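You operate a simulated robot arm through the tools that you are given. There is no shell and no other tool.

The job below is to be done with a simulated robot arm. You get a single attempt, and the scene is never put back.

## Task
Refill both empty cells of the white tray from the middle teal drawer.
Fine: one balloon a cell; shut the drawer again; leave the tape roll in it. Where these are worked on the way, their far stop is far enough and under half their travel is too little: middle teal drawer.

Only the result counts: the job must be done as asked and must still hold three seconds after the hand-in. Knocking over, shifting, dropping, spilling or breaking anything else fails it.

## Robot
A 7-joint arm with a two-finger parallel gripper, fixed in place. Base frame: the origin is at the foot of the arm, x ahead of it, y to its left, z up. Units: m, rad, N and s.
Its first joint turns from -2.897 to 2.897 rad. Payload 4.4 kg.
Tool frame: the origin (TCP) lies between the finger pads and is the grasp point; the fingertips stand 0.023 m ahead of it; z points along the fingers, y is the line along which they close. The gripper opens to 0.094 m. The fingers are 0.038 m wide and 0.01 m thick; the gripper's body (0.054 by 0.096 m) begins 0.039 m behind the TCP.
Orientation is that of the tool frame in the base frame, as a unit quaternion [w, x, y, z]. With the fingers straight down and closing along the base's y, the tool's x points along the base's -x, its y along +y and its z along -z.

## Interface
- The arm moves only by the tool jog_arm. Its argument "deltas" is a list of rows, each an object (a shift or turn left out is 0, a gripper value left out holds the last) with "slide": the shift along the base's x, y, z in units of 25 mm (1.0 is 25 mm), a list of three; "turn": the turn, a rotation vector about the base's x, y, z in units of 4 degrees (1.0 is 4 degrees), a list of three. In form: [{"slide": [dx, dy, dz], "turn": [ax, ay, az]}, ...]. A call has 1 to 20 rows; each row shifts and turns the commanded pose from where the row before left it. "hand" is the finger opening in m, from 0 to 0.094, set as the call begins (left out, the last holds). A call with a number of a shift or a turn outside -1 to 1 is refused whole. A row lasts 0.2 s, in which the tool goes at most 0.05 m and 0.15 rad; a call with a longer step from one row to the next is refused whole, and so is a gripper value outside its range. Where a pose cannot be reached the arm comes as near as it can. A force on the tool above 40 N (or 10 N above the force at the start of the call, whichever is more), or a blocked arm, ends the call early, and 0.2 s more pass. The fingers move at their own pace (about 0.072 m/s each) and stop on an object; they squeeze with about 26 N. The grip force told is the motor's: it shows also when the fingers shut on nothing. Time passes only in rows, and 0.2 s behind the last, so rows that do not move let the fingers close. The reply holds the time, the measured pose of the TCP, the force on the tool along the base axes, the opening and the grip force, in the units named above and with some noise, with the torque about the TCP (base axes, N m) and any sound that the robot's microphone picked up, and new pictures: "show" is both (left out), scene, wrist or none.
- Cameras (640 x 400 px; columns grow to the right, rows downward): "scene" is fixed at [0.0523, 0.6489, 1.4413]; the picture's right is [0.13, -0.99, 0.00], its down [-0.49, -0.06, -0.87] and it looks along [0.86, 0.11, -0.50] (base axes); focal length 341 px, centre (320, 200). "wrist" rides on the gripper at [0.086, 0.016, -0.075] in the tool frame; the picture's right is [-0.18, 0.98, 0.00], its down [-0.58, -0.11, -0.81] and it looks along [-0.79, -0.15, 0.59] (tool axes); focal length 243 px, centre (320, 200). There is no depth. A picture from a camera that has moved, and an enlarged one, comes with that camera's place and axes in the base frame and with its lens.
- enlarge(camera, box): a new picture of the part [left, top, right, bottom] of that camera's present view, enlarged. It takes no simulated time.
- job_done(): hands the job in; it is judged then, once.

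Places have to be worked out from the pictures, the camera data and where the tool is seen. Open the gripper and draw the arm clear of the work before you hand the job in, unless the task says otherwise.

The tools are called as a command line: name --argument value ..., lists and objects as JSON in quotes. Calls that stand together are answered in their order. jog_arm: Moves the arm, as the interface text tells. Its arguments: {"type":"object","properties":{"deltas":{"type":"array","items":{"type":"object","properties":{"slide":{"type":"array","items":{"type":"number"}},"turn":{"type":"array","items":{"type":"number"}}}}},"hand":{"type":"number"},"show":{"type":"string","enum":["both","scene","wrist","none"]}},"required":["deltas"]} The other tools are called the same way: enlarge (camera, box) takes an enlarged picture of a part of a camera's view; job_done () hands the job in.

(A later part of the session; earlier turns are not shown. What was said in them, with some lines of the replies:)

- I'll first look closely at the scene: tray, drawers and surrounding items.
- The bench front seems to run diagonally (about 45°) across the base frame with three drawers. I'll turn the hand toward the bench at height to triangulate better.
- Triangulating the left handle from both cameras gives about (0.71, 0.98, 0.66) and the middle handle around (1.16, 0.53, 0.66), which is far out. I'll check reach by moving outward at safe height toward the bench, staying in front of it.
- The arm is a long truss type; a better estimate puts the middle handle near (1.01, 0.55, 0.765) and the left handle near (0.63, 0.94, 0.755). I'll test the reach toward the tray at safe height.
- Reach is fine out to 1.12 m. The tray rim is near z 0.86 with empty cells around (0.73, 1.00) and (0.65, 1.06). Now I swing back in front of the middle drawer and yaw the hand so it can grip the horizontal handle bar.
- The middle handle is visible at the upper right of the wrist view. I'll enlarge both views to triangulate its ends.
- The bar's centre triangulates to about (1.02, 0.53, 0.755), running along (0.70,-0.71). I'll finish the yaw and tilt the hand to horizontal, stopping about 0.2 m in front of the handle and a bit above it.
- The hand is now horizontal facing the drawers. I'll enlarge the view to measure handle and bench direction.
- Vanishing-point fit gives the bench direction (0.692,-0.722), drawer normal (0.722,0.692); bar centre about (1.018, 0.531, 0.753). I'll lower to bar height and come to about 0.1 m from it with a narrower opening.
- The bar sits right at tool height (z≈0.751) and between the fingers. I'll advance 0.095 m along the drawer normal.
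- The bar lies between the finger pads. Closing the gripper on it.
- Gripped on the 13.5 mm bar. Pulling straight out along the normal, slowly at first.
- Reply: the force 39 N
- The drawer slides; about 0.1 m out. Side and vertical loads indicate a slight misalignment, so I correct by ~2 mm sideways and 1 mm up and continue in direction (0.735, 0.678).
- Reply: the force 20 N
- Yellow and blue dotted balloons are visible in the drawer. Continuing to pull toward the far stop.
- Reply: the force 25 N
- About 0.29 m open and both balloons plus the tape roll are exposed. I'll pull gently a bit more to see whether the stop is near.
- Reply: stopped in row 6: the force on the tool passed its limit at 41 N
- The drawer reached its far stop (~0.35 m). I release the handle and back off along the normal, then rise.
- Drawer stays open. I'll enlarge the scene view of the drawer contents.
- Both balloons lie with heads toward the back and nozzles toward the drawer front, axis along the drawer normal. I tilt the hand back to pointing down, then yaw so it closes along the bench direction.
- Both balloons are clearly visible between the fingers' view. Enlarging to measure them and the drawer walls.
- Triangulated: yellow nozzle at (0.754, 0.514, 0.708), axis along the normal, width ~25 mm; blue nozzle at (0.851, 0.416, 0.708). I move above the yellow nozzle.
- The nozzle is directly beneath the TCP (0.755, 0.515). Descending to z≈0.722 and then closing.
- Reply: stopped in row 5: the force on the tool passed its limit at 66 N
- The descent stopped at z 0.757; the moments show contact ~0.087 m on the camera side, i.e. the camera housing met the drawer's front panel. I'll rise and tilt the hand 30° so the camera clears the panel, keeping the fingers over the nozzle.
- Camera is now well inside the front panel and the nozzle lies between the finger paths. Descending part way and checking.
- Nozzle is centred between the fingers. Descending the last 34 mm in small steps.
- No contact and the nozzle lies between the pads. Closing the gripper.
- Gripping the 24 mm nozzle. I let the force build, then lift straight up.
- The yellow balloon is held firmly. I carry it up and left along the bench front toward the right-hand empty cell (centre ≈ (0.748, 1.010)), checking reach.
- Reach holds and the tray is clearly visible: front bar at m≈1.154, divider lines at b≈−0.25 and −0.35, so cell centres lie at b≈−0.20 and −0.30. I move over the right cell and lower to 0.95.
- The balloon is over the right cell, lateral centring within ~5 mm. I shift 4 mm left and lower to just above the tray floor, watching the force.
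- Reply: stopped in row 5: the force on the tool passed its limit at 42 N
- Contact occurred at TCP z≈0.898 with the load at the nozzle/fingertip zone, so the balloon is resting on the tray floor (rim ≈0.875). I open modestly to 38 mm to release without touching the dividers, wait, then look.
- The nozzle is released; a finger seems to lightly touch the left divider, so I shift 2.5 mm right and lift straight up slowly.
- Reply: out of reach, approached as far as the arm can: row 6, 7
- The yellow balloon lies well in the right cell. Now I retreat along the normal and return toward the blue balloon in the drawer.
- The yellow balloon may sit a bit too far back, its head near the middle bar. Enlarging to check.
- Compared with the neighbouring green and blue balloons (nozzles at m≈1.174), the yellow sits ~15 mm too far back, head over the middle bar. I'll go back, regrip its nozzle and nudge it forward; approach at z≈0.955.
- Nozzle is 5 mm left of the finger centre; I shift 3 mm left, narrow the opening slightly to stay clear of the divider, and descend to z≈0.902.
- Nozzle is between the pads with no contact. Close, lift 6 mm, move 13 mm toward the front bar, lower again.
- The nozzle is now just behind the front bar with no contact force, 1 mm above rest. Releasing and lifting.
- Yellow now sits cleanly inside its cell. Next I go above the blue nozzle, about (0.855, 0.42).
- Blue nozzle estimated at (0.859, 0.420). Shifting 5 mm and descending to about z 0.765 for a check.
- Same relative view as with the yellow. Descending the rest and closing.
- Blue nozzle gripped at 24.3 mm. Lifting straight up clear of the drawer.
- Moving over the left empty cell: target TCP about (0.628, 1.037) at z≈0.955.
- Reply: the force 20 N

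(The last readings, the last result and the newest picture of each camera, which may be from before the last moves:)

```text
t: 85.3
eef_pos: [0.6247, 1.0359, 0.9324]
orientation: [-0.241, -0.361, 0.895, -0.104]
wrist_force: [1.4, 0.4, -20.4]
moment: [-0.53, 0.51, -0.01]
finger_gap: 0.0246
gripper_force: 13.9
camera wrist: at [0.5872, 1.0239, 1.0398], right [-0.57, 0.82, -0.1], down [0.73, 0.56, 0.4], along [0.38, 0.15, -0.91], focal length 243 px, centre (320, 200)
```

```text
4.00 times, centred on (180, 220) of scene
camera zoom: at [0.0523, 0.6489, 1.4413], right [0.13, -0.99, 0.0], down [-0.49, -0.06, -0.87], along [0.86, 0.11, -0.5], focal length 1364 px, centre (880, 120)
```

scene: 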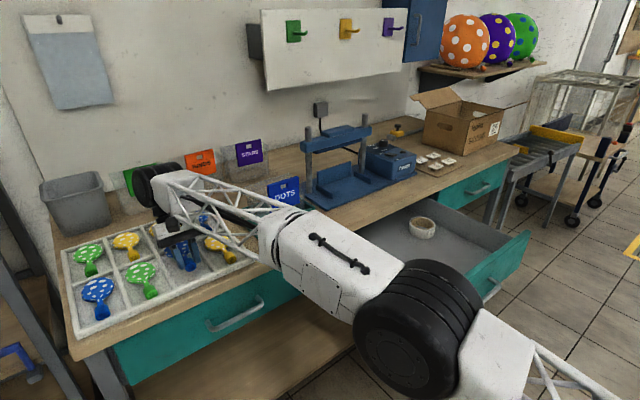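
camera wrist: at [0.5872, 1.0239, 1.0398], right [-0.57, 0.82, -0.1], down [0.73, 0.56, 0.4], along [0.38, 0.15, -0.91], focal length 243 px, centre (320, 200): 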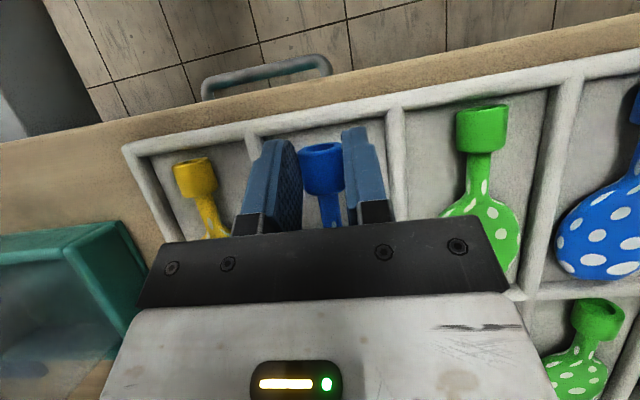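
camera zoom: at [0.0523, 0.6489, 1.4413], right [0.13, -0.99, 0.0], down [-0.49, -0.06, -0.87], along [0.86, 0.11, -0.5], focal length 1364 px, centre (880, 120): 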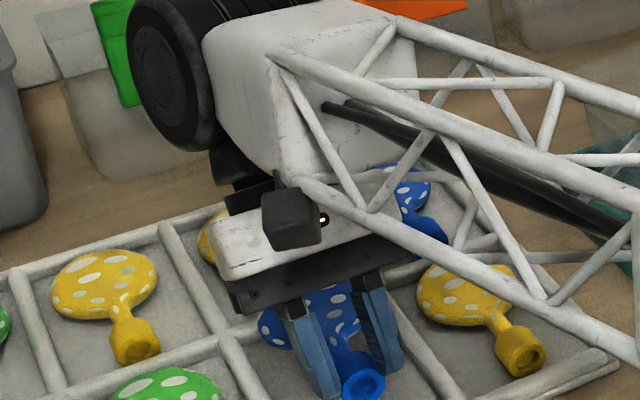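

The readings show an unexpected −20 N downward load and the pose 22 mm low. I'll hold still one row and re-read before doing anything else.

jog_arm --deltas '[{}]'

enlarge --camera "scene" --box '[100, 130, 340, 290]'

```text
t: 85.7
eef_pos: [0.624, 1.0344, 0.9563]
orientation: [-0.232, -0.363, 0.897, -0.096]
wrist_force: [-0.2, -0.5, 0.6]
moment: [0.05, -0.04, 0.03]
finger_gap: 0.0246
gripper_force: 13.8
camera wrist: at [0.586, 1.0215, 1.062], right [-0.57, 0.82, -0.09], down [0.72, 0.55, 0.42], along [0.4, 0.17, -0.9], focal length 243 px, centre (320, 200)
```

scene: 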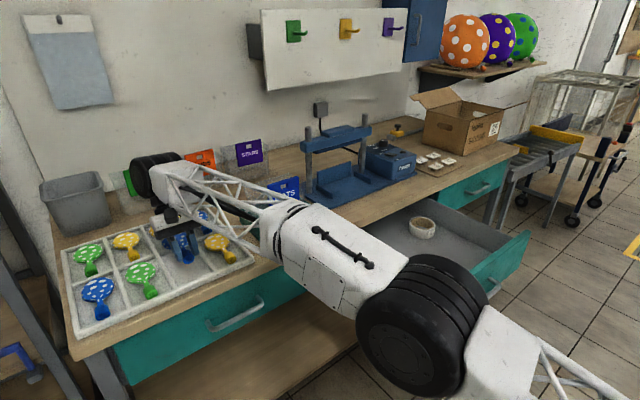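
wrist: 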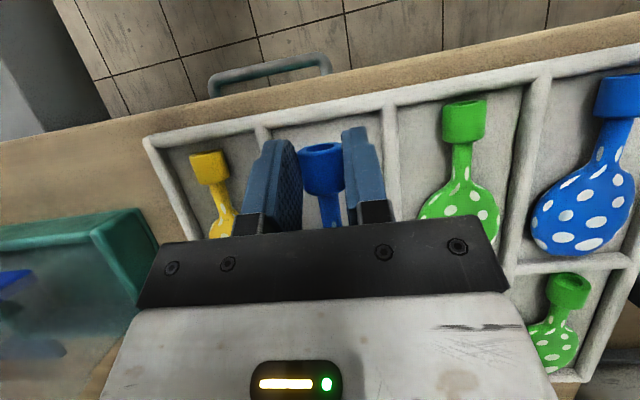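

```text
2.50 times, centred on (220, 210) of scene
camera zoom: at [0.0523, 0.6489, 1.4413], right [0.13, -0.99, 0.0], down [-0.49, -0.06, -0.87], along [0.86, 0.11, -0.5], focal length 852 px, centre (570, 175)
```

zoom: 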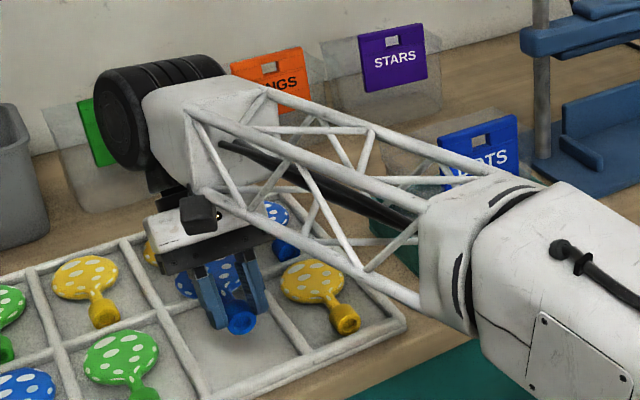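

It was a transient; the pose settled at (0.624, 1.034, 0.956) with no load and the blue balloon is still held, centred on the left cell. Lowering slowly to z≈0.902 with a 3.5 mm forward trim.

jog_arm --deltas '[{"slide": [0.05, 0.05, -0.2]}, {"slide": [0.05, 0.05, -0.25]}, {"slide": [0, 0, -0.3]}, {"slide": [0, 0, -0.3]}, {"slide": [0, 0, -0.3]}, {"slide": [0, 0, -0.3]}, {"slide": [0, 0, -0.25]}, {"slide": [0, 0, -0.15]}, {}]'

enlarge --camera "scene" --box '[100, 180, 260, 280]'

```text
t: 87.7
eef_pos: [0.6275, 1.0401, 0.9033]
orientation: [-0.232, -0.364, 0.897, -0.097]
wrist_force: [0.2, 0.1, 3.8]
moment: [0.26, -0.24, -0.02]
finger_gap: 0.0245
gripper_force: 13.8
camera wrist: at [0.5888, 1.0254, 1.0093], right [-0.57, 0.82, -0.09], down [0.72, 0.55, 0.42], along [0.4, 0.17, -0.9], focal length 243 px, centre (320, 200)
```

scene: 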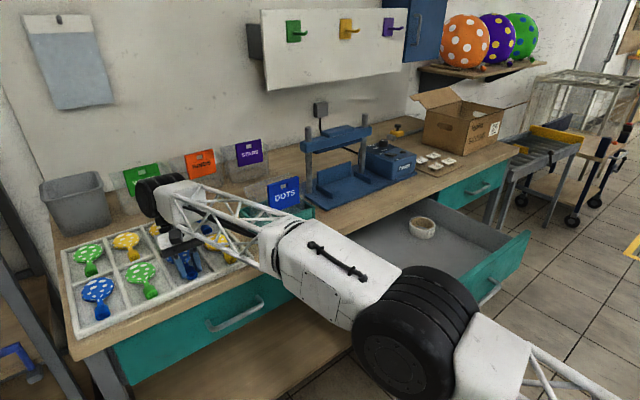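
wrist: 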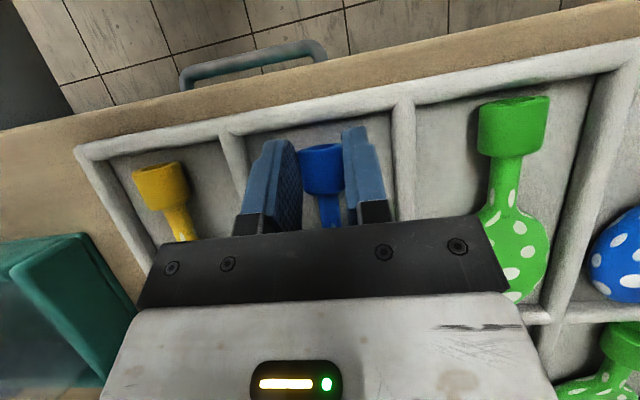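

```text
4.00 times, centred on (180, 230) of scene
camera zoom: at [0.0523, 0.6489, 1.4413], right [0.13, -0.99, 0.0], down [-0.49, -0.06, -0.87], along [0.86, 0.11, -0.5], focal length 1364 px, centre (880, 80)
```

zoom: 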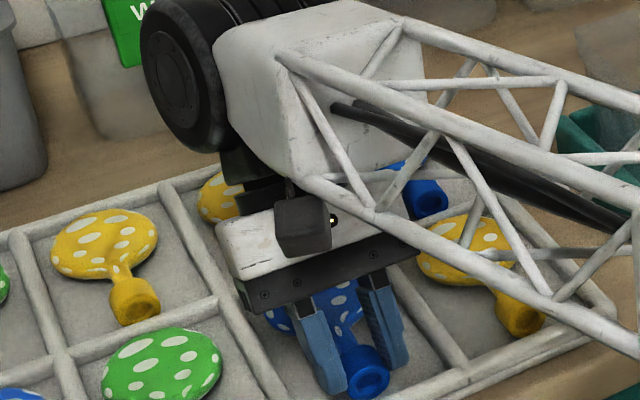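

Light contact is felt under the balloon head, consistent with resting on the tray floor. I trim 3 mm toward the front, lower 2 mm, then open.

jog_arm --deltas '[{"slide": [-0.085, -0.083, 0]}, {"slide": [0, 0, -0.08]}, {}]' --show "none"

jog_arm --deltas '[{}, {}]' --hand 0.036

enlarge --camera "scene" --box '[100, 180, 260, 280]'

```text
t: 88.5
eef_pos: [0.6262, 1.0373, 0.9011]
orientation: [-0.233, -0.364, 0.897, -0.097]
wrist_force: [0.9, 0.3, 10.2]
moment: [-0.09, 0.04, -0.01]
finger_gap: 0.0244
gripper_force: 14.0
```

```text
t: 89.1
eef_pos: [0.6257, 1.0376, 0.9003]
orientation: [-0.234, -0.363, 0.897, -0.097]
wrist_force: [0.0, -0.5, -0.5]
moment: [0.02, -0.05, 0.03]
finger_gap: 0.036
gripper_force: 0.1
camera wrist: at [0.5868, 1.0232, 1.0062], right [-0.57, 0.82, -0.09], down [0.72, 0.55, 0.42], along [0.39, 0.17, -0.9], focal length 243 px, centre (320, 200)
```

scene: 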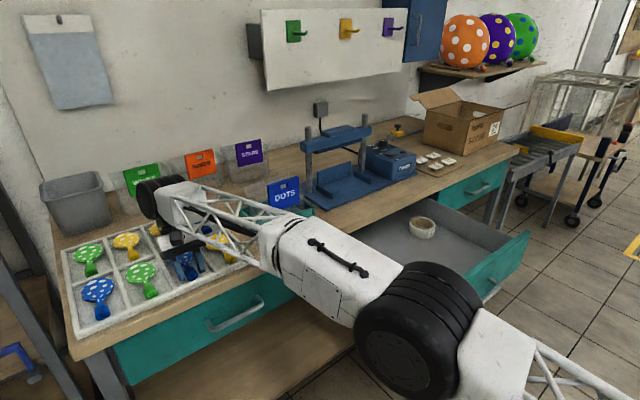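
wrist: 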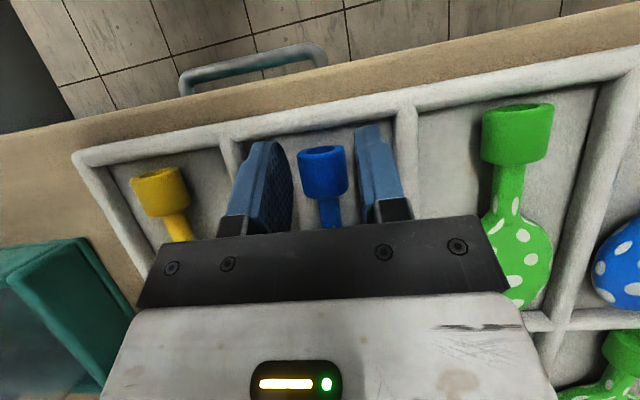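

```text
4.00 times, centred on (180, 230) of scene
camera zoom: at [0.0523, 0.6489, 1.4413], right [0.13, -0.99, 0.0], down [-0.49, -0.06, -0.87], along [0.86, 0.11, -0.5], focal length 1364 px, centre (880, 80)
```

zoom: 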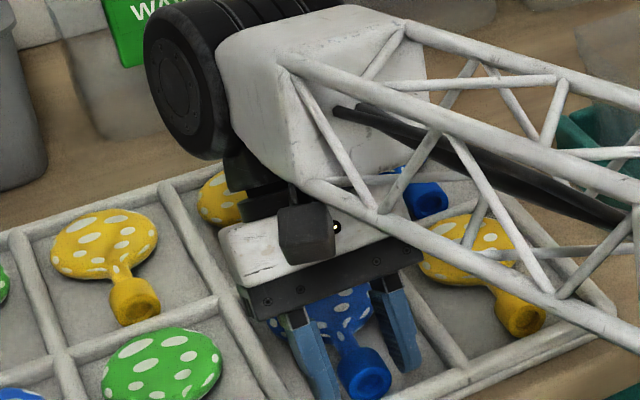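

Released with no load on the tool. Lifting slowly, then retreating along the normal.

jog_arm --deltas '[{"slide": [0, 0, 0.3]}, {"slide": [0, 0, 0.5]}, {"slide": [0, 0, 0.7]}, {"slide": [-0.2, -0.2, 0.5]}, {"slide": [-0.5, -0.49, 0]}, {"slide": [-0.69, -0.678, 0]}, {"slide": [-0.69, -0.678, 0]}, {"slide": [-0.69, -0.678, 0.2]}, {"slide": [-0.69, -0.678, 0.2]}, {"slide": [-0.69, -0.678, 0.2]}, {"slide": [-0.69, -0.678, 0.2]}, {"slide": [-0.69, -0.678, 0.2]}, {"slide": [-0.69, -0.678, 0.2]}, {"slide": [-0.69, -0.678, 0.2]}]'

enlarge --camera "scene" --box '[40, 180, 280, 340]'

```text
t: 92.1
eef_pos: [0.4535, 0.866, 0.9843]
orientation: [-0.234, -0.363, 0.897, -0.097]
wrist_force: [0.9, -0.4, -0.6]
moment: [-0.02, -0.02, 0.0]
finger_gap: 0.0358
gripper_force: 0.1
camera wrist: at [0.4154, 0.853, 1.0913], right [-0.57, 0.82, -0.09], down [0.72, 0.55, 0.42], along [0.39, 0.17, -0.9], focal length 243 px, centre (320, 200)
```

scene: 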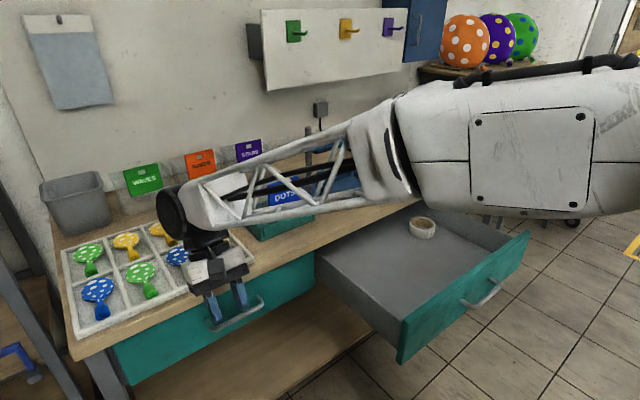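
wrist: 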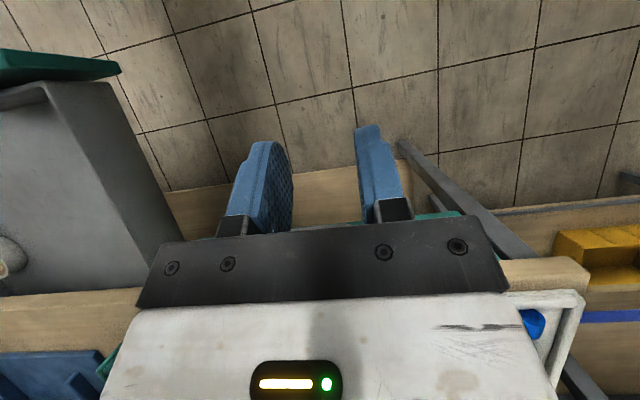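

```text
2.50 times, centred on (160, 260) of scene
camera zoom: at [0.0523, 0.6489, 1.4413], right [0.13, -0.99, 0.0], down [-0.49, -0.06, -0.87], along [0.86, 0.11, -0.5], focal length 852 px, centre (720, 50)
```

zoom: 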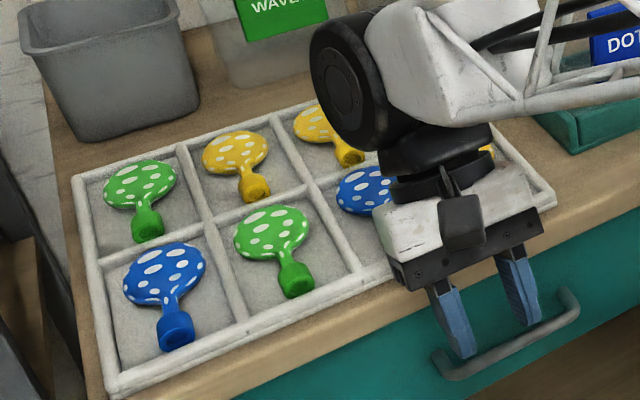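

Both cells appear filled. Now I return to the front of the open drawer, untilting and yawing the hand for the handle grip again.

jog_arm --deltas '[{"slide": [0.3, -1, 0.1], "turn": [0.875, -0.893, 0]}, {"slide": [0.3, -1, 0.1], "turn": [0.875, -0.893, 0]}, {"slide": [0.3, -1, 0.1], "turn": [0.875, -0.893, 0]}, {"slide": [0.3, -1, 0.1], "turn": [0.875, -0.893, 0]}, {"slide": [0.3, -1, 0.1], "turn": [0.875, -0.893, 0]}, {"slide": [0.3, -1, 0.1], "turn": [0.875, -0.893, 0]}, {"slide": [0.3, -1, 0.1], "turn": [0, 0, -1]}, {"slide": [0.3, -1, 0.1], "turn": [0, 0, -1]}, {"slide": [0.3, -1, 0.1], "turn": [0, 0, -1]}, {"slide": [0.3, -1, 0.1], "turn": [0, 0, -1]}, {"slide": [0.3, -1, 0.1], "turn": [0, 0, -1]}, {"slide": [0.3, -1, 0.1], "turn": [0, 0, -1]}, {"slide": [0.3, -1, 0.1], "turn": [0, 0, -1]}, {"slide": [0.3, -1, 0.1], "turn": [0, 0, -1]}, {"slide": [0.3, -1, 0.1], "turn": [0, 0, -1]}, {"slide": [0.3, -1, 0.1], "turn": [0, 0, -1]}, {"slide": [0.3, -1, 0.1], "turn": [0, 0, -1]}, {"slide": [0.3, -1, 0.1], "turn": [0, 0, -1]}, {"slide": [0.3, -1, 0.1], "turn": [0, 0, -1]}, {"slide": [0.3, -1, 0.1], "turn": [0, 0, -1]}]' --hand 0.06

enlarge --camera "scene" --box '[40, 180, 280, 340]'

```text
t: 96.3
eef_pos: [0.604, 0.3663, 1.0362]
orientation: [0.006, 0.105, 0.995, -0.002]
wrist_force: [-0.5, 0.2, 0.2]
moment: [-0.01, -0.01, 0.03]
finger_gap: 0.0601
gripper_force: 0.1
camera wrist: at [0.5219, 0.4017, 1.1081], right [0.38, 0.92, 0.0], down [0.54, -0.22, 0.81], along [0.75, -0.31, -0.58], focal length 243 px, centre (320, 200)
```

scene: 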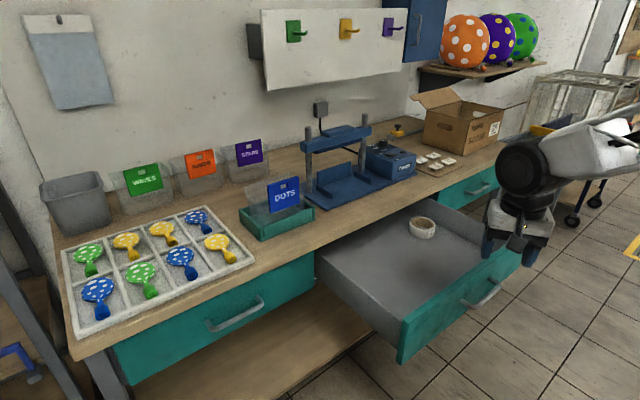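
wrist: 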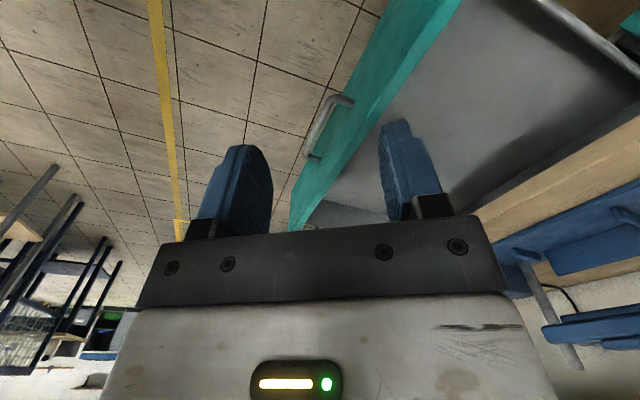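

```text
2.50 times, centred on (160, 260) of scene
camera zoom: at [0.0523, 0.6489, 1.4413], right [0.13, -0.99, 0.0], down [-0.49, -0.06, -0.87], along [0.86, 0.11, -0.5], focal length 852 px, centre (720, 50)
```

zoom: 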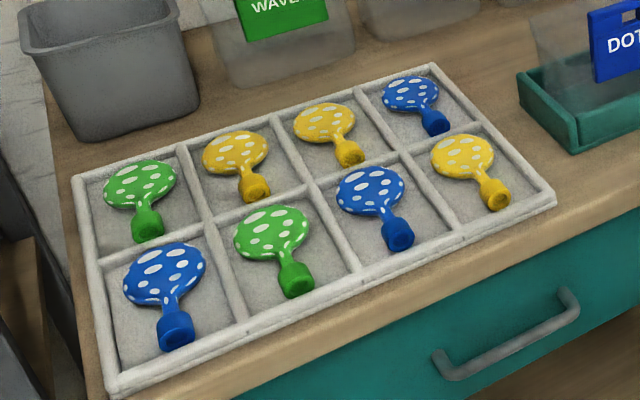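

All eight cells now hold one balloon each. Continuing to the handle pre-grasp: finish the yaw and tilt horizontal again at height in front of the drawer.

jog_arm --deltas '[{"slide": [0.32, -0.756, 0], "turn": [0, 0, -0.935]}, {"slide": [0.32, -0.756, 0], "turn": [0, 0, -0.935]}, {"slide": [0.32, -0.756, 0], "turn": [0, 0, -0.935]}, {"slide": [0.32, -0.756, 0], "turn": [0, 0, -0.935]}, {"slide": [0.32, -0.756, 0], "turn": [0, 0, -0.935]}, {"slide": [0.32, -0.756, 0], "turn": [0, 0, -0.935]}, {"slide": [0.32, -0.756, 0], "turn": [0, 0, -0.935]}, {"slide": [0.32, -0.756, 0], "turn": [0, 0, -0.935]}, {"slide": [0.32, -0.756, 0], "turn": [0, 0, -0.935]}]' --show "none"

jog_arm --deltas '[{"turn": [0.926, -0.943, 0]}, {"turn": [0.926, -0.943, 0]}, {"turn": [0.926, -0.943, 0]}, {"turn": [0.926, -0.943, 0]}, {"turn": [0.926, -0.943, 0]}, {"turn": [0.926, -0.943, 0]}, {"turn": [0.926, -0.943, 0]}, {"turn": [0.926, -0.943, 0]}, {"turn": [0.926, -0.943, 0]}, {"turn": [0.926, -0.943, 0]}, {"turn": [0.926, -0.943, 0]}, {"turn": [0.926, -0.943, 0]}, {"turn": [0.926, -0.943, 0]}, {"turn": [0.926, -0.943, 0]}, {"turn": [0.926, -0.943, 0]}, {"turn": [0.926, -0.943, 0]}, {"turn": [0.926, -0.943, 0]}]'

```text
t: 98.3
eef_pos: [0.6762, 0.1979, 1.0365]
orientation: [0.005, 0.389, 0.921, -0.003]
wrist_force: [-0.6, -0.2, 0.1]
moment: [0.03, -0.01, 0.0]
finger_gap: 0.0601
gripper_force: 0.1
```

```text
t: 101.9
eef_pos: [0.6743, 0.1981, 1.0356]
orientation: [0.276, 0.279, 0.651, 0.65]
wrist_force: [-0.8, 0.3, 0.7]
moment: [0.0, 0.03, 0.01]
finger_gap: 0.0598
gripper_force: 0.0
camera wrist: at [0.5623, 0.2093, 1.0511], right [0.13, -0.13, 0.98], down [-0.18, -0.98, -0.11], along [0.97, -0.16, -0.15], focal length 243 px, centre (320, 200)
```

scene: 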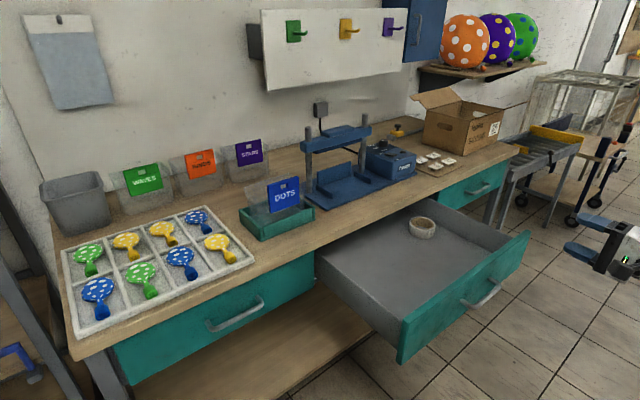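
wrist: 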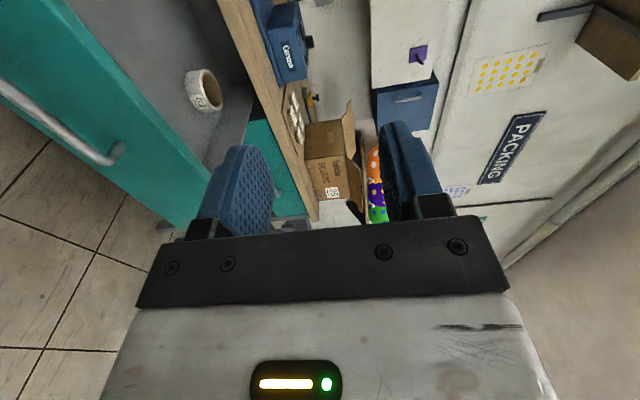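

Orientation matches the earlier grip. Lowering to handle height (0.751) about 0.12 m in front of the bar.

jog_arm --deltas '[{"slide": [0, 0, -1]}, {"slide": [0, 0, -1]}, {"slide": [0, 0, -1]}, {"slide": [0, 0, -1]}, {"slide": [0, 0, -1]}, {"slide": [0, 0, -1]}, {"slide": [0, 0, -1]}, {"slide": [0, 0, -1]}, {"slide": [0, 0, -1]}, {"slide": [0, 0, -1]}, {"slide": [0, 0, -0.7]}, {"slide": [0, 0, -0.7]}]'

```text
t: 104.5
eef_pos: [0.6746, 0.1958, 0.752]
orientation: [0.277, 0.279, 0.652, 0.649]
wrist_force: [-0.6, -0.2, -0.6]
moment: [0.0, -0.02, 0.0]
finger_gap: 0.0603
gripper_force: 0.1
camera wrist: at [0.5616, 0.2084, 0.7665], right [0.13, -0.13, 0.98], down [-0.18, -0.98, -0.11], along [0.97, -0.16, -0.15], focal length 243 px, centre (320, 200)
```

scene: 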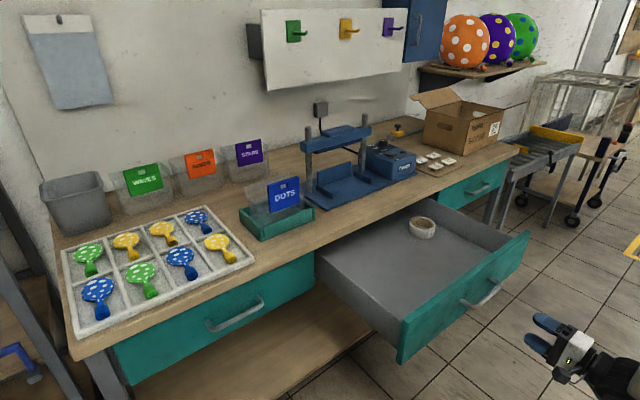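
wrist: 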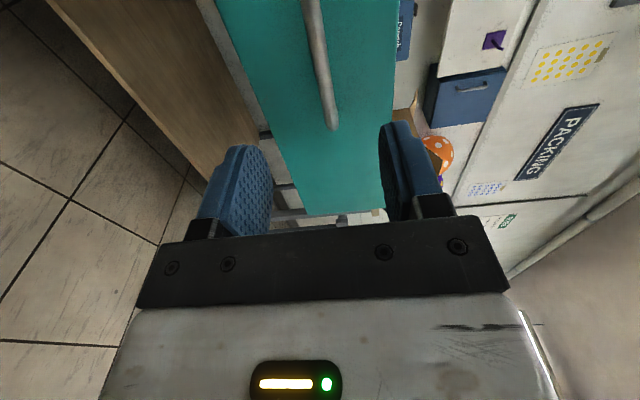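

Bar is aligned between the fingers. Advancing 0.127 m to the handle.

jog_arm --deltas '[{"slide": [0.7, 0.675, 0]}, {"slide": [0.7, 0.675, 0]}, {"slide": [0.7, 0.675, 0]}, {"slide": [0.7, 0.675, 0]}, {"slide": [0.45, 0.43, 0]}, {"slide": [0.4, 0.4, 0]}]' --show "wrist"

jog_arm --deltas '[{}, {}, {}, {}]' --hand 0.0 --show "wrist"

```text
t: 105.9
eef_pos: [0.7668, 0.2859, 0.7506]
orientation: [0.276, 0.28, 0.651, 0.649]
wrist_force: [-0.5, -0.5, -1.1]
moment: [-0.02, -0.01, 0.0]
finger_gap: 0.06
gripper_force: 0.1
camera wrist: at [0.6535, 0.2985, 0.7664], right [0.13, -0.13, 0.98], down [-0.18, -0.98, -0.11], along [0.97, -0.16, -0.15], focal length 243 px, centre (320, 200)
```

wrist: 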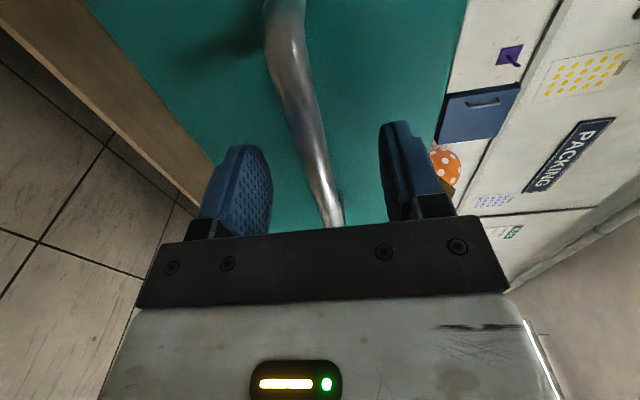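

```text
t: 106.9
eef_pos: [0.7654, 0.2851, 0.7504]
orientation: [0.276, 0.28, 0.652, 0.648]
wrist_force: [3.3, -4.5, -20.6]
moment: [-0.53, -0.29, -0.47]
finger_gap: 0.0138
gripper_force: 45.4
camera wrist: at [0.6531, 0.298, 0.7656], right [0.13, -0.13, 0.98], down [-0.18, -0.98, -0.1], along [0.97, -0.16, -0.15], focal length 243 px, centre (320, 200)
```

wrist: 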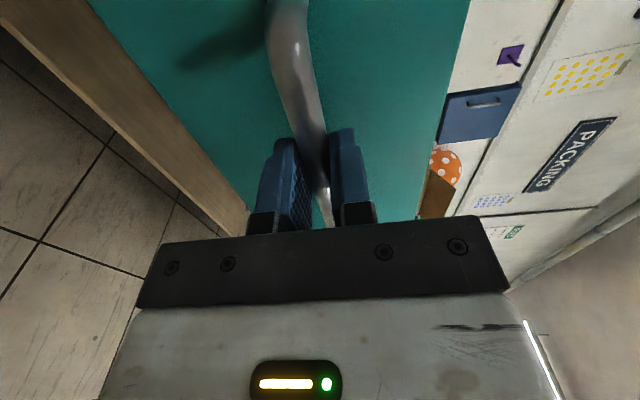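

Gripped the bar again. Correcting 1 mm down and pushing the drawer in along the normal at the same gentle speed.

jog_arm --deltas '[{"slide": [0.1, 0.1, -0.04]}, {"slide": [0.286, 0.28, 0]}, {"slide": [0.286, 0.28, 0]}, {"slide": [0.286, 0.28, 0]}, {"slide": [0.286, 0.28, 0]}, {"slide": [0.286, 0.28, 0]}, {"slide": [0.286, 0.28, 0]}, {"slide": [0.286, 0.28, 0]}, {"slide": [0.286, 0.28, 0]}, {"slide": [0.286, 0.28, 0]}]' --show "scene"

```text
t: 109.1
eef_pos: [0.8334, 0.353, 0.7507]
orientation: [0.277, 0.279, 0.651, 0.649]
wrist_force: [-22.8, 22.0, 2.7]
moment: [-0.12, -0.2, 0.84]
finger_gap: 0.0136
gripper_force: 44.7
```

scene: 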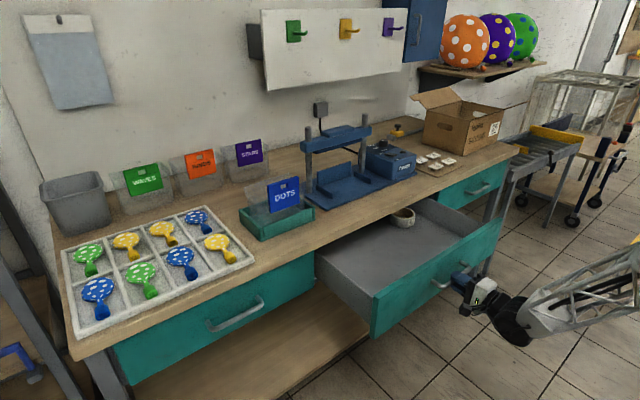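

The drawer slides in; side load suggests a ~2 mm correction to the left. Continuing with a 45° push.

jog_arm --deltas '[{"slide": [-0.055, 0.057, 0]}, {"slide": [0.281, 0.285, 0]}, {"slide": [0.281, 0.285, 0]}, {"slide": [0.281, 0.285, 0]}, {"slide": [0.281, 0.285, 0]}, {"slide": [0.281, 0.285, 0]}, {"slide": [0.281, 0.285, 0]}, {"slide": [0.281, 0.285, 0]}, {"slide": [0.281, 0.285, 0]}, {"slide": [0.281, 0.285, 0]}, {"slide": [0.281, 0.285, 0]}, {"slide": [0.281, 0.285, 0]}]' --show "scene"

```text
t: 111.7
eef_pos: [0.9104, 0.4295, 0.7498]
orientation: [0.276, 0.279, 0.652, 0.649]
wrist_force: [24.1, -24.3, -8.2]
moment: [-0.37, -0.3, -0.14]
finger_gap: 0.0135
gripper_force: 44.9
```

scene: 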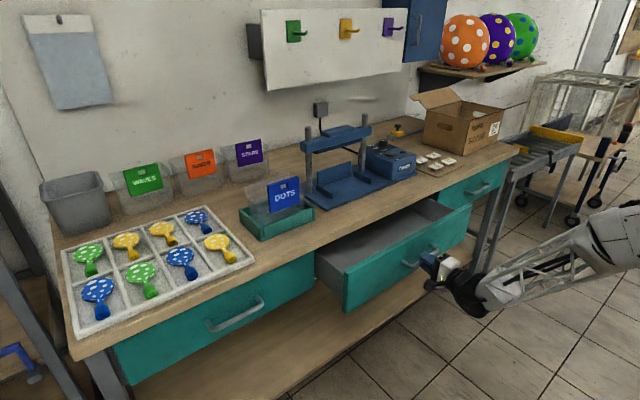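

Side load flipped; correcting 2 mm right and pushing the remaining ~0.145 m, expecting a stop at closure.

jog_arm --deltas '[{"slide": [0.055, -0.057, 0]}, {"slide": [0.286, 0.28, 0]}, {"slide": [0.286, 0.28, 0]}, {"slide": [0.286, 0.28, 0]}, {"slide": [0.286, 0.28, 0]}, {"slide": [0.286, 0.28, 0]}, {"slide": [0.286, 0.28, 0]}, {"slide": [0.286, 0.28, 0]}]' --show "none"

jog_arm --deltas '[{"slide": [0.286, 0.28, 0]}, {"slide": [0.286, 0.28, 0]}, {"slide": [0.286, 0.28, 0]}, {"slide": [0.286, 0.28, 0]}, {"slide": [0.286, 0.28, 0]}, {"slide": [0.286, 0.28, 0]}, {"slide": [0.2, 0.195, 0]}]'

```text
t: 113.5
eef_pos: [0.958, 0.4786, 0.7497]
orientation: [0.276, 0.278, 0.652, 0.649]
wrist_force: [-20.2, 19.8, 2.0]
moment: [-0.19, -0.28, -0.35]
finger_gap: 0.0136
gripper_force: 44.8
```

```text
t: 115.1
eef_pos: [1.0066, 0.5246, 0.7496]
orientation: [0.276, 0.279, 0.652, 0.649]
wrist_force: [-24.7, 22.5, -4.4]
moment: [-0.2, -0.15, 0.6]
finger_gap: 0.0136
gripper_force: 44.5
camera wrist: at [0.8943, 0.5378, 0.7653], right [0.13, -0.13, 0.98], down [-0.18, -0.98, -0.11], along [0.97, -0.16, -0.15], focal length 243 px, centre (320, 200)
```

scene: 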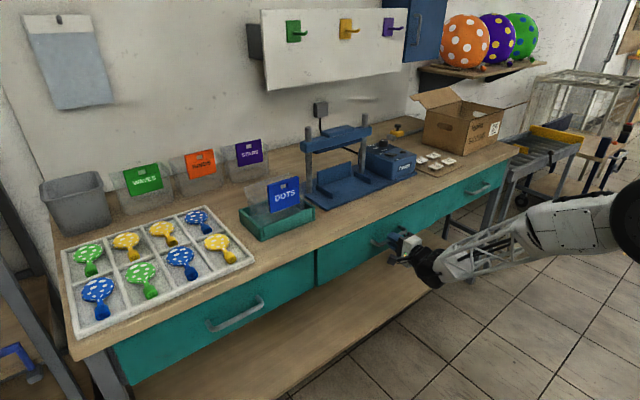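
wrist: 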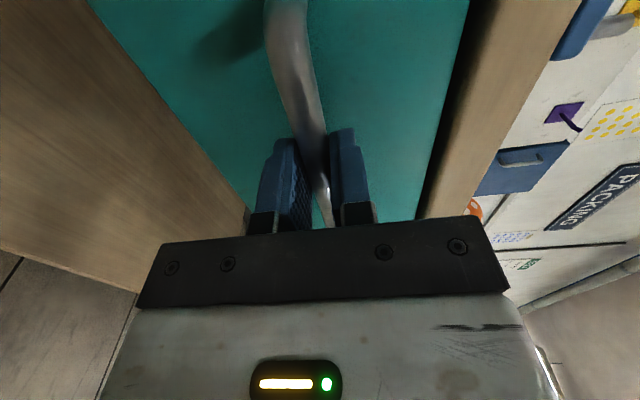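

About 9 mm remain. Correcting the side offset and pushing in small steps until the drawer seats.

jog_arm --deltas '[{"slide": [-0.055, 0.057, 0]}, {"slide": [0.115, 0.112, 0]}, {"slide": [0.115, 0.112, 0]}, {"slide": [0.115, 0.112, 0]}, {"slide": [0.06, 0.056, 0]}, {}]'

enlarge --camera "scene" --box '[280, 160, 520, 310]'

```text
t: 116.5
eef_pos: [1.0172, 0.5354, 0.7505]
orientation: [0.277, 0.279, 0.652, 0.649]
wrist_force: [-12.8, -31.8, 0.2]
moment: [-0.32, -0.36, -0.12]
finger_gap: 0.014
gripper_force: 45.0
camera wrist: at [0.9041, 0.5472, 0.7654], right [0.13, -0.13, 0.98], down [-0.18, -0.98, -0.11], along [0.97, -0.17, -0.15], focal length 243 px, centre (320, 200)
```

scene: 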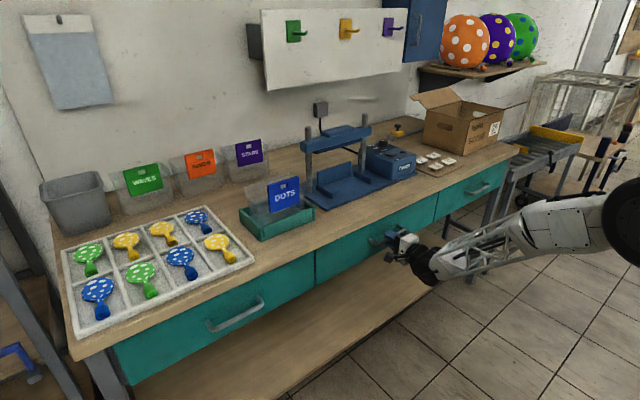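
wrist: 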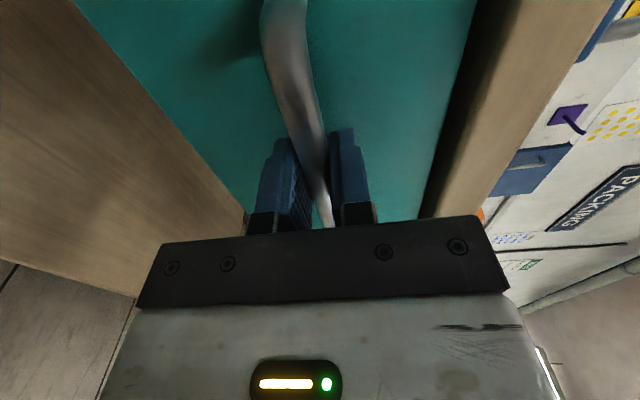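

```text
2.67 times, centred on (400, 235) of scene
camera zoom: at [0.0523, 0.6489, 1.4413], right [0.13, -0.99, 0.0], down [-0.49, -0.06, -0.87], along [0.86, 0.11, -0.5], focal length 909 px, centre (107, 107)
```

zoom: 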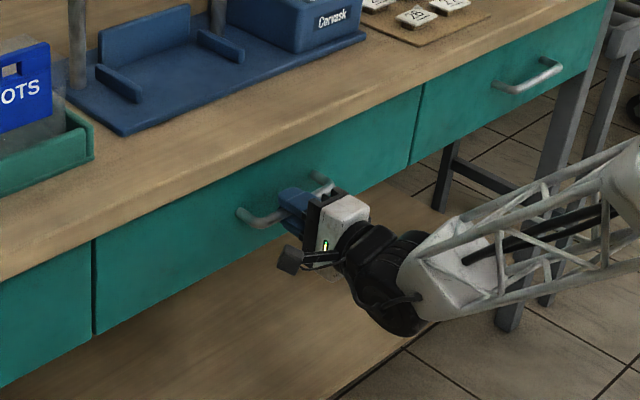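

The drawer is seated (31 N push against the stop, TCP at m≈1.10 versus 1.095 at the start). I unload slightly, open the fingers and back straight out.

jog_arm --deltas '[{"slide": [-0.04, -0.05, 0]}]' --show "none"

jog_arm --deltas '[{}, {}, {"slide": [-0.3, -0.3, 0]}, {"slide": [-0.6, -0.59, 0]}, {"slide": [-0.7, -0.69, 0]}, {"slide": [-0.7, -0.69, 0]}, {"slide": [-0.7, -0.69, 0]}, {"slide": [-0.7, -0.69, 0]}, {"slide": [-0.7, -0.69, 0.3]}, {"slide": [-0.7, -0.69, 0.6]}, {"slide": [-0.7, -0.69, 1]}, {"slide": [-0.7, -0.69, 1]}, {"slide": [0, 0, 1]}, {"slide": [0, 0, 1]}, {"slide": [0, 0, 1]}, {"slide": [0, 0, 1]}, {"slide": [0, 0, 1]}]' --hand 0.06

enlarge --camera "scene" --box '[280, 160, 520, 310]'

enlarge --camera "scene" --box '[40, 180, 280, 340]'

```text
t: 116.9
eef_pos: [1.016, 0.5334, 0.7511]
orientation: [0.277, 0.28, 0.651, 0.649]
wrist_force: [17.6, -15.7, -11.2]
moment: [-0.37, -0.28, -1.11]
finger_gap: 0.0138
gripper_force: 45.5
```

```text
t: 120.5
eef_pos: [0.8511, 0.3738, 0.9476]
orientation: [0.277, 0.279, 0.652, 0.648]
wrist_force: [-0.3, 0.2, 0.4]
moment: [-0.02, -0.07, 0.03]
finger_gap: 0.0597
gripper_force: 0.0
camera wrist: at [0.7386, 0.3867, 0.9639], right [0.13, -0.13, 0.98], down [-0.18, -0.98, -0.11], along [0.97, -0.16, -0.15], focal length 243 px, centre (320, 200)
```

scene: 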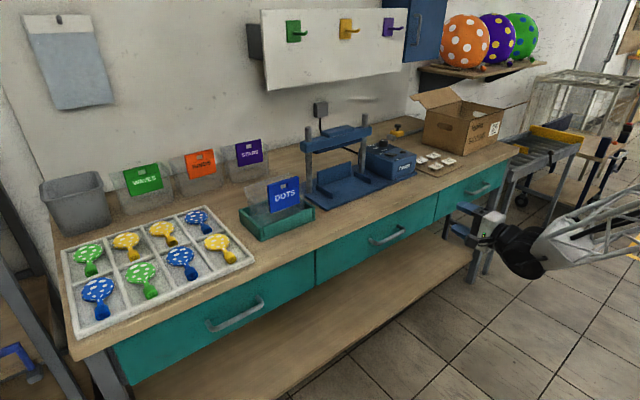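
wrist: 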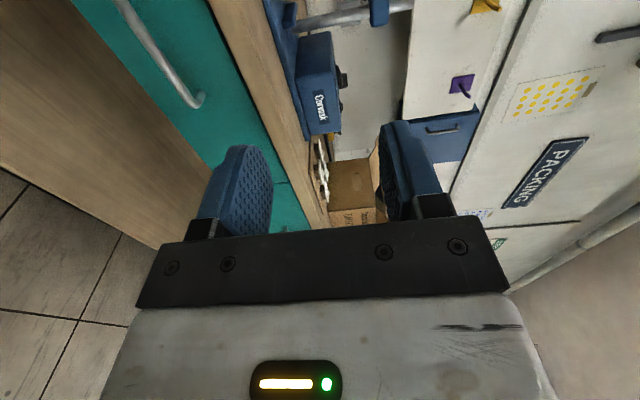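

```text
2.67 times, centred on (400, 235) of scene
camera zoom: at [0.0523, 0.6489, 1.4413], right [0.13, -0.99, 0.0], down [-0.49, -0.06, -0.87], along [0.86, 0.11, -0.5], focal length 909 px, centre (107, 107)
```

zoom: 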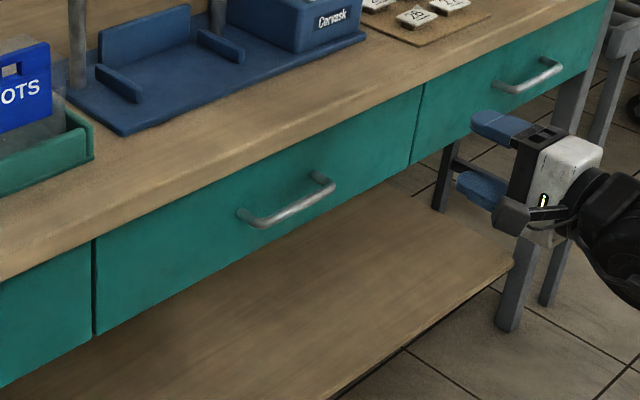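

```text
2.50 times, centred on (160, 260) of scene
camera zoom: at [0.0523, 0.6489, 1.4413], right [0.13, -0.99, 0.0], down [-0.49, -0.06, -0.87], along [0.86, 0.11, -0.5], focal length 852 px, centre (720, 50)
```

zoom: 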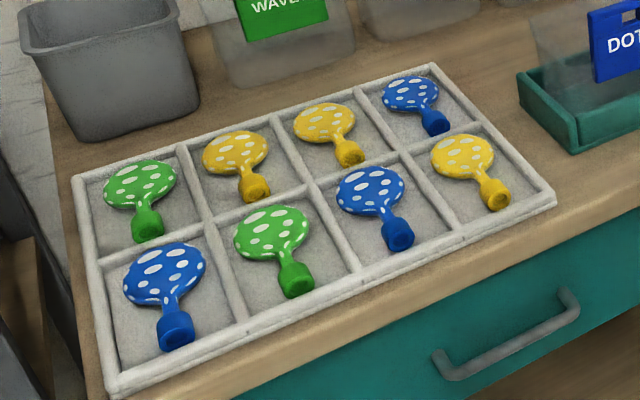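

The drawer looks flush. A final comparison with the same enlarged crop as at the start, and I draw the arm a bit further back.

enlarge --camera "scene" --box '[300, 180, 460, 280]'

jog_arm --deltas '[{"slide": [-0.8, -0.7, 0.6]}, {"slide": [-0.8, -0.7, 0.6]}, {"slide": [-0.8, -0.7, 0.6]}, {"slide": [-0.8, -0.7, 0.6]}, {"slide": [-0.8, -0.7, 0.6]}, {}]' --hand 0.09

```text
4.00 times, centred on (380, 230) of scene
camera zoom: at [0.0523, 0.6489, 1.4413], right [0.13, -0.99, 0.0], down [-0.49, -0.06, -0.87], along [0.86, 0.11, -0.5], focal length 1364 px, centre (80, 80)
```

zoom: 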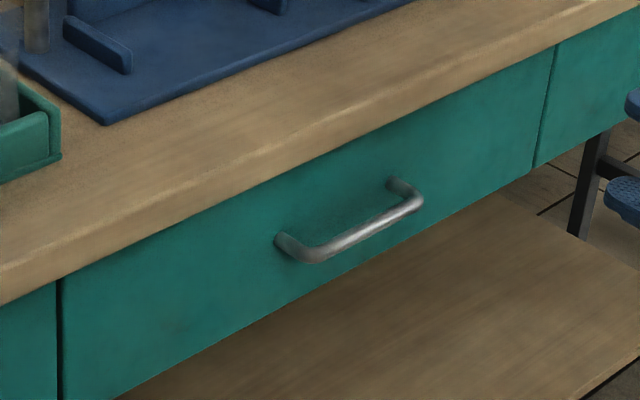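

```text
t: 121.9
eef_pos: [0.7519, 0.2875, 1.0235]
orientation: [0.276, 0.279, 0.652, 0.649]
wrist_force: [-0.7, -0.5, -0.9]
moment: [0.0, -0.01, 0.02]
finger_gap: 0.0899
gripper_force: 0.1
camera wrist: at [0.6393, 0.2988, 1.038], right [0.13, -0.13, 0.98], down [-0.18, -0.98, -0.11], along [0.97, -0.16, -0.15], focal length 243 px, centre (320, 200)
```

scene: 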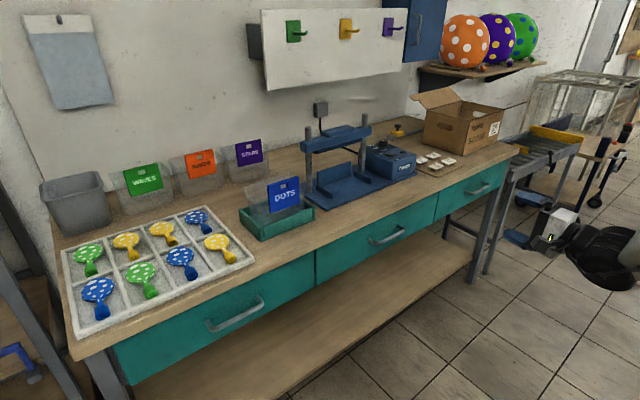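
wrist: 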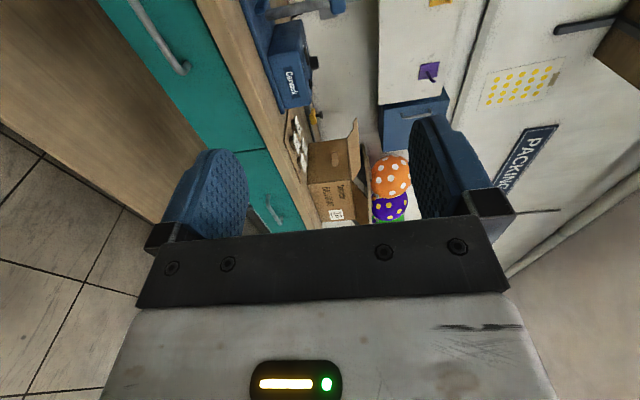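

The crop of the closed middle drawer matches the one from the start. Both empty cells hold one balloon each, the tape roll was left in the drawer, and the arm is clear with the gripper open. Handing the job in.

job_done

```text
The job is handed in.
```

The job is handed in. I filled both empty cells of the white tray from the middle teal drawer, with the yellow balloon in the right cell and the blue one in the left. No verdict came back, so this is judged only from the final pictures.

- **Drawer:** I opened it to its far stop and pushed it shut again. The enlarged view of its front matches the one from the start.
- **Tape roll:** I never touched it, and it was still in the drawer when the drawer closed.
- **Yellow balloon:** It first landed about 15 mm too far back, with its head over the middle bar. I gripped it again and moved it forward so it lies inside its cell.
- **Bump on the way:** While reaching for the yellow balloon, something on the hand, probably the camera housing, pressed down on the drawer's front panel with 66 N before the arm stopped. I saw no shift or damage afterwards.
- **End state:** Everything else on the bench looks undisturbed. The arm is clear of the work with the gripper open.
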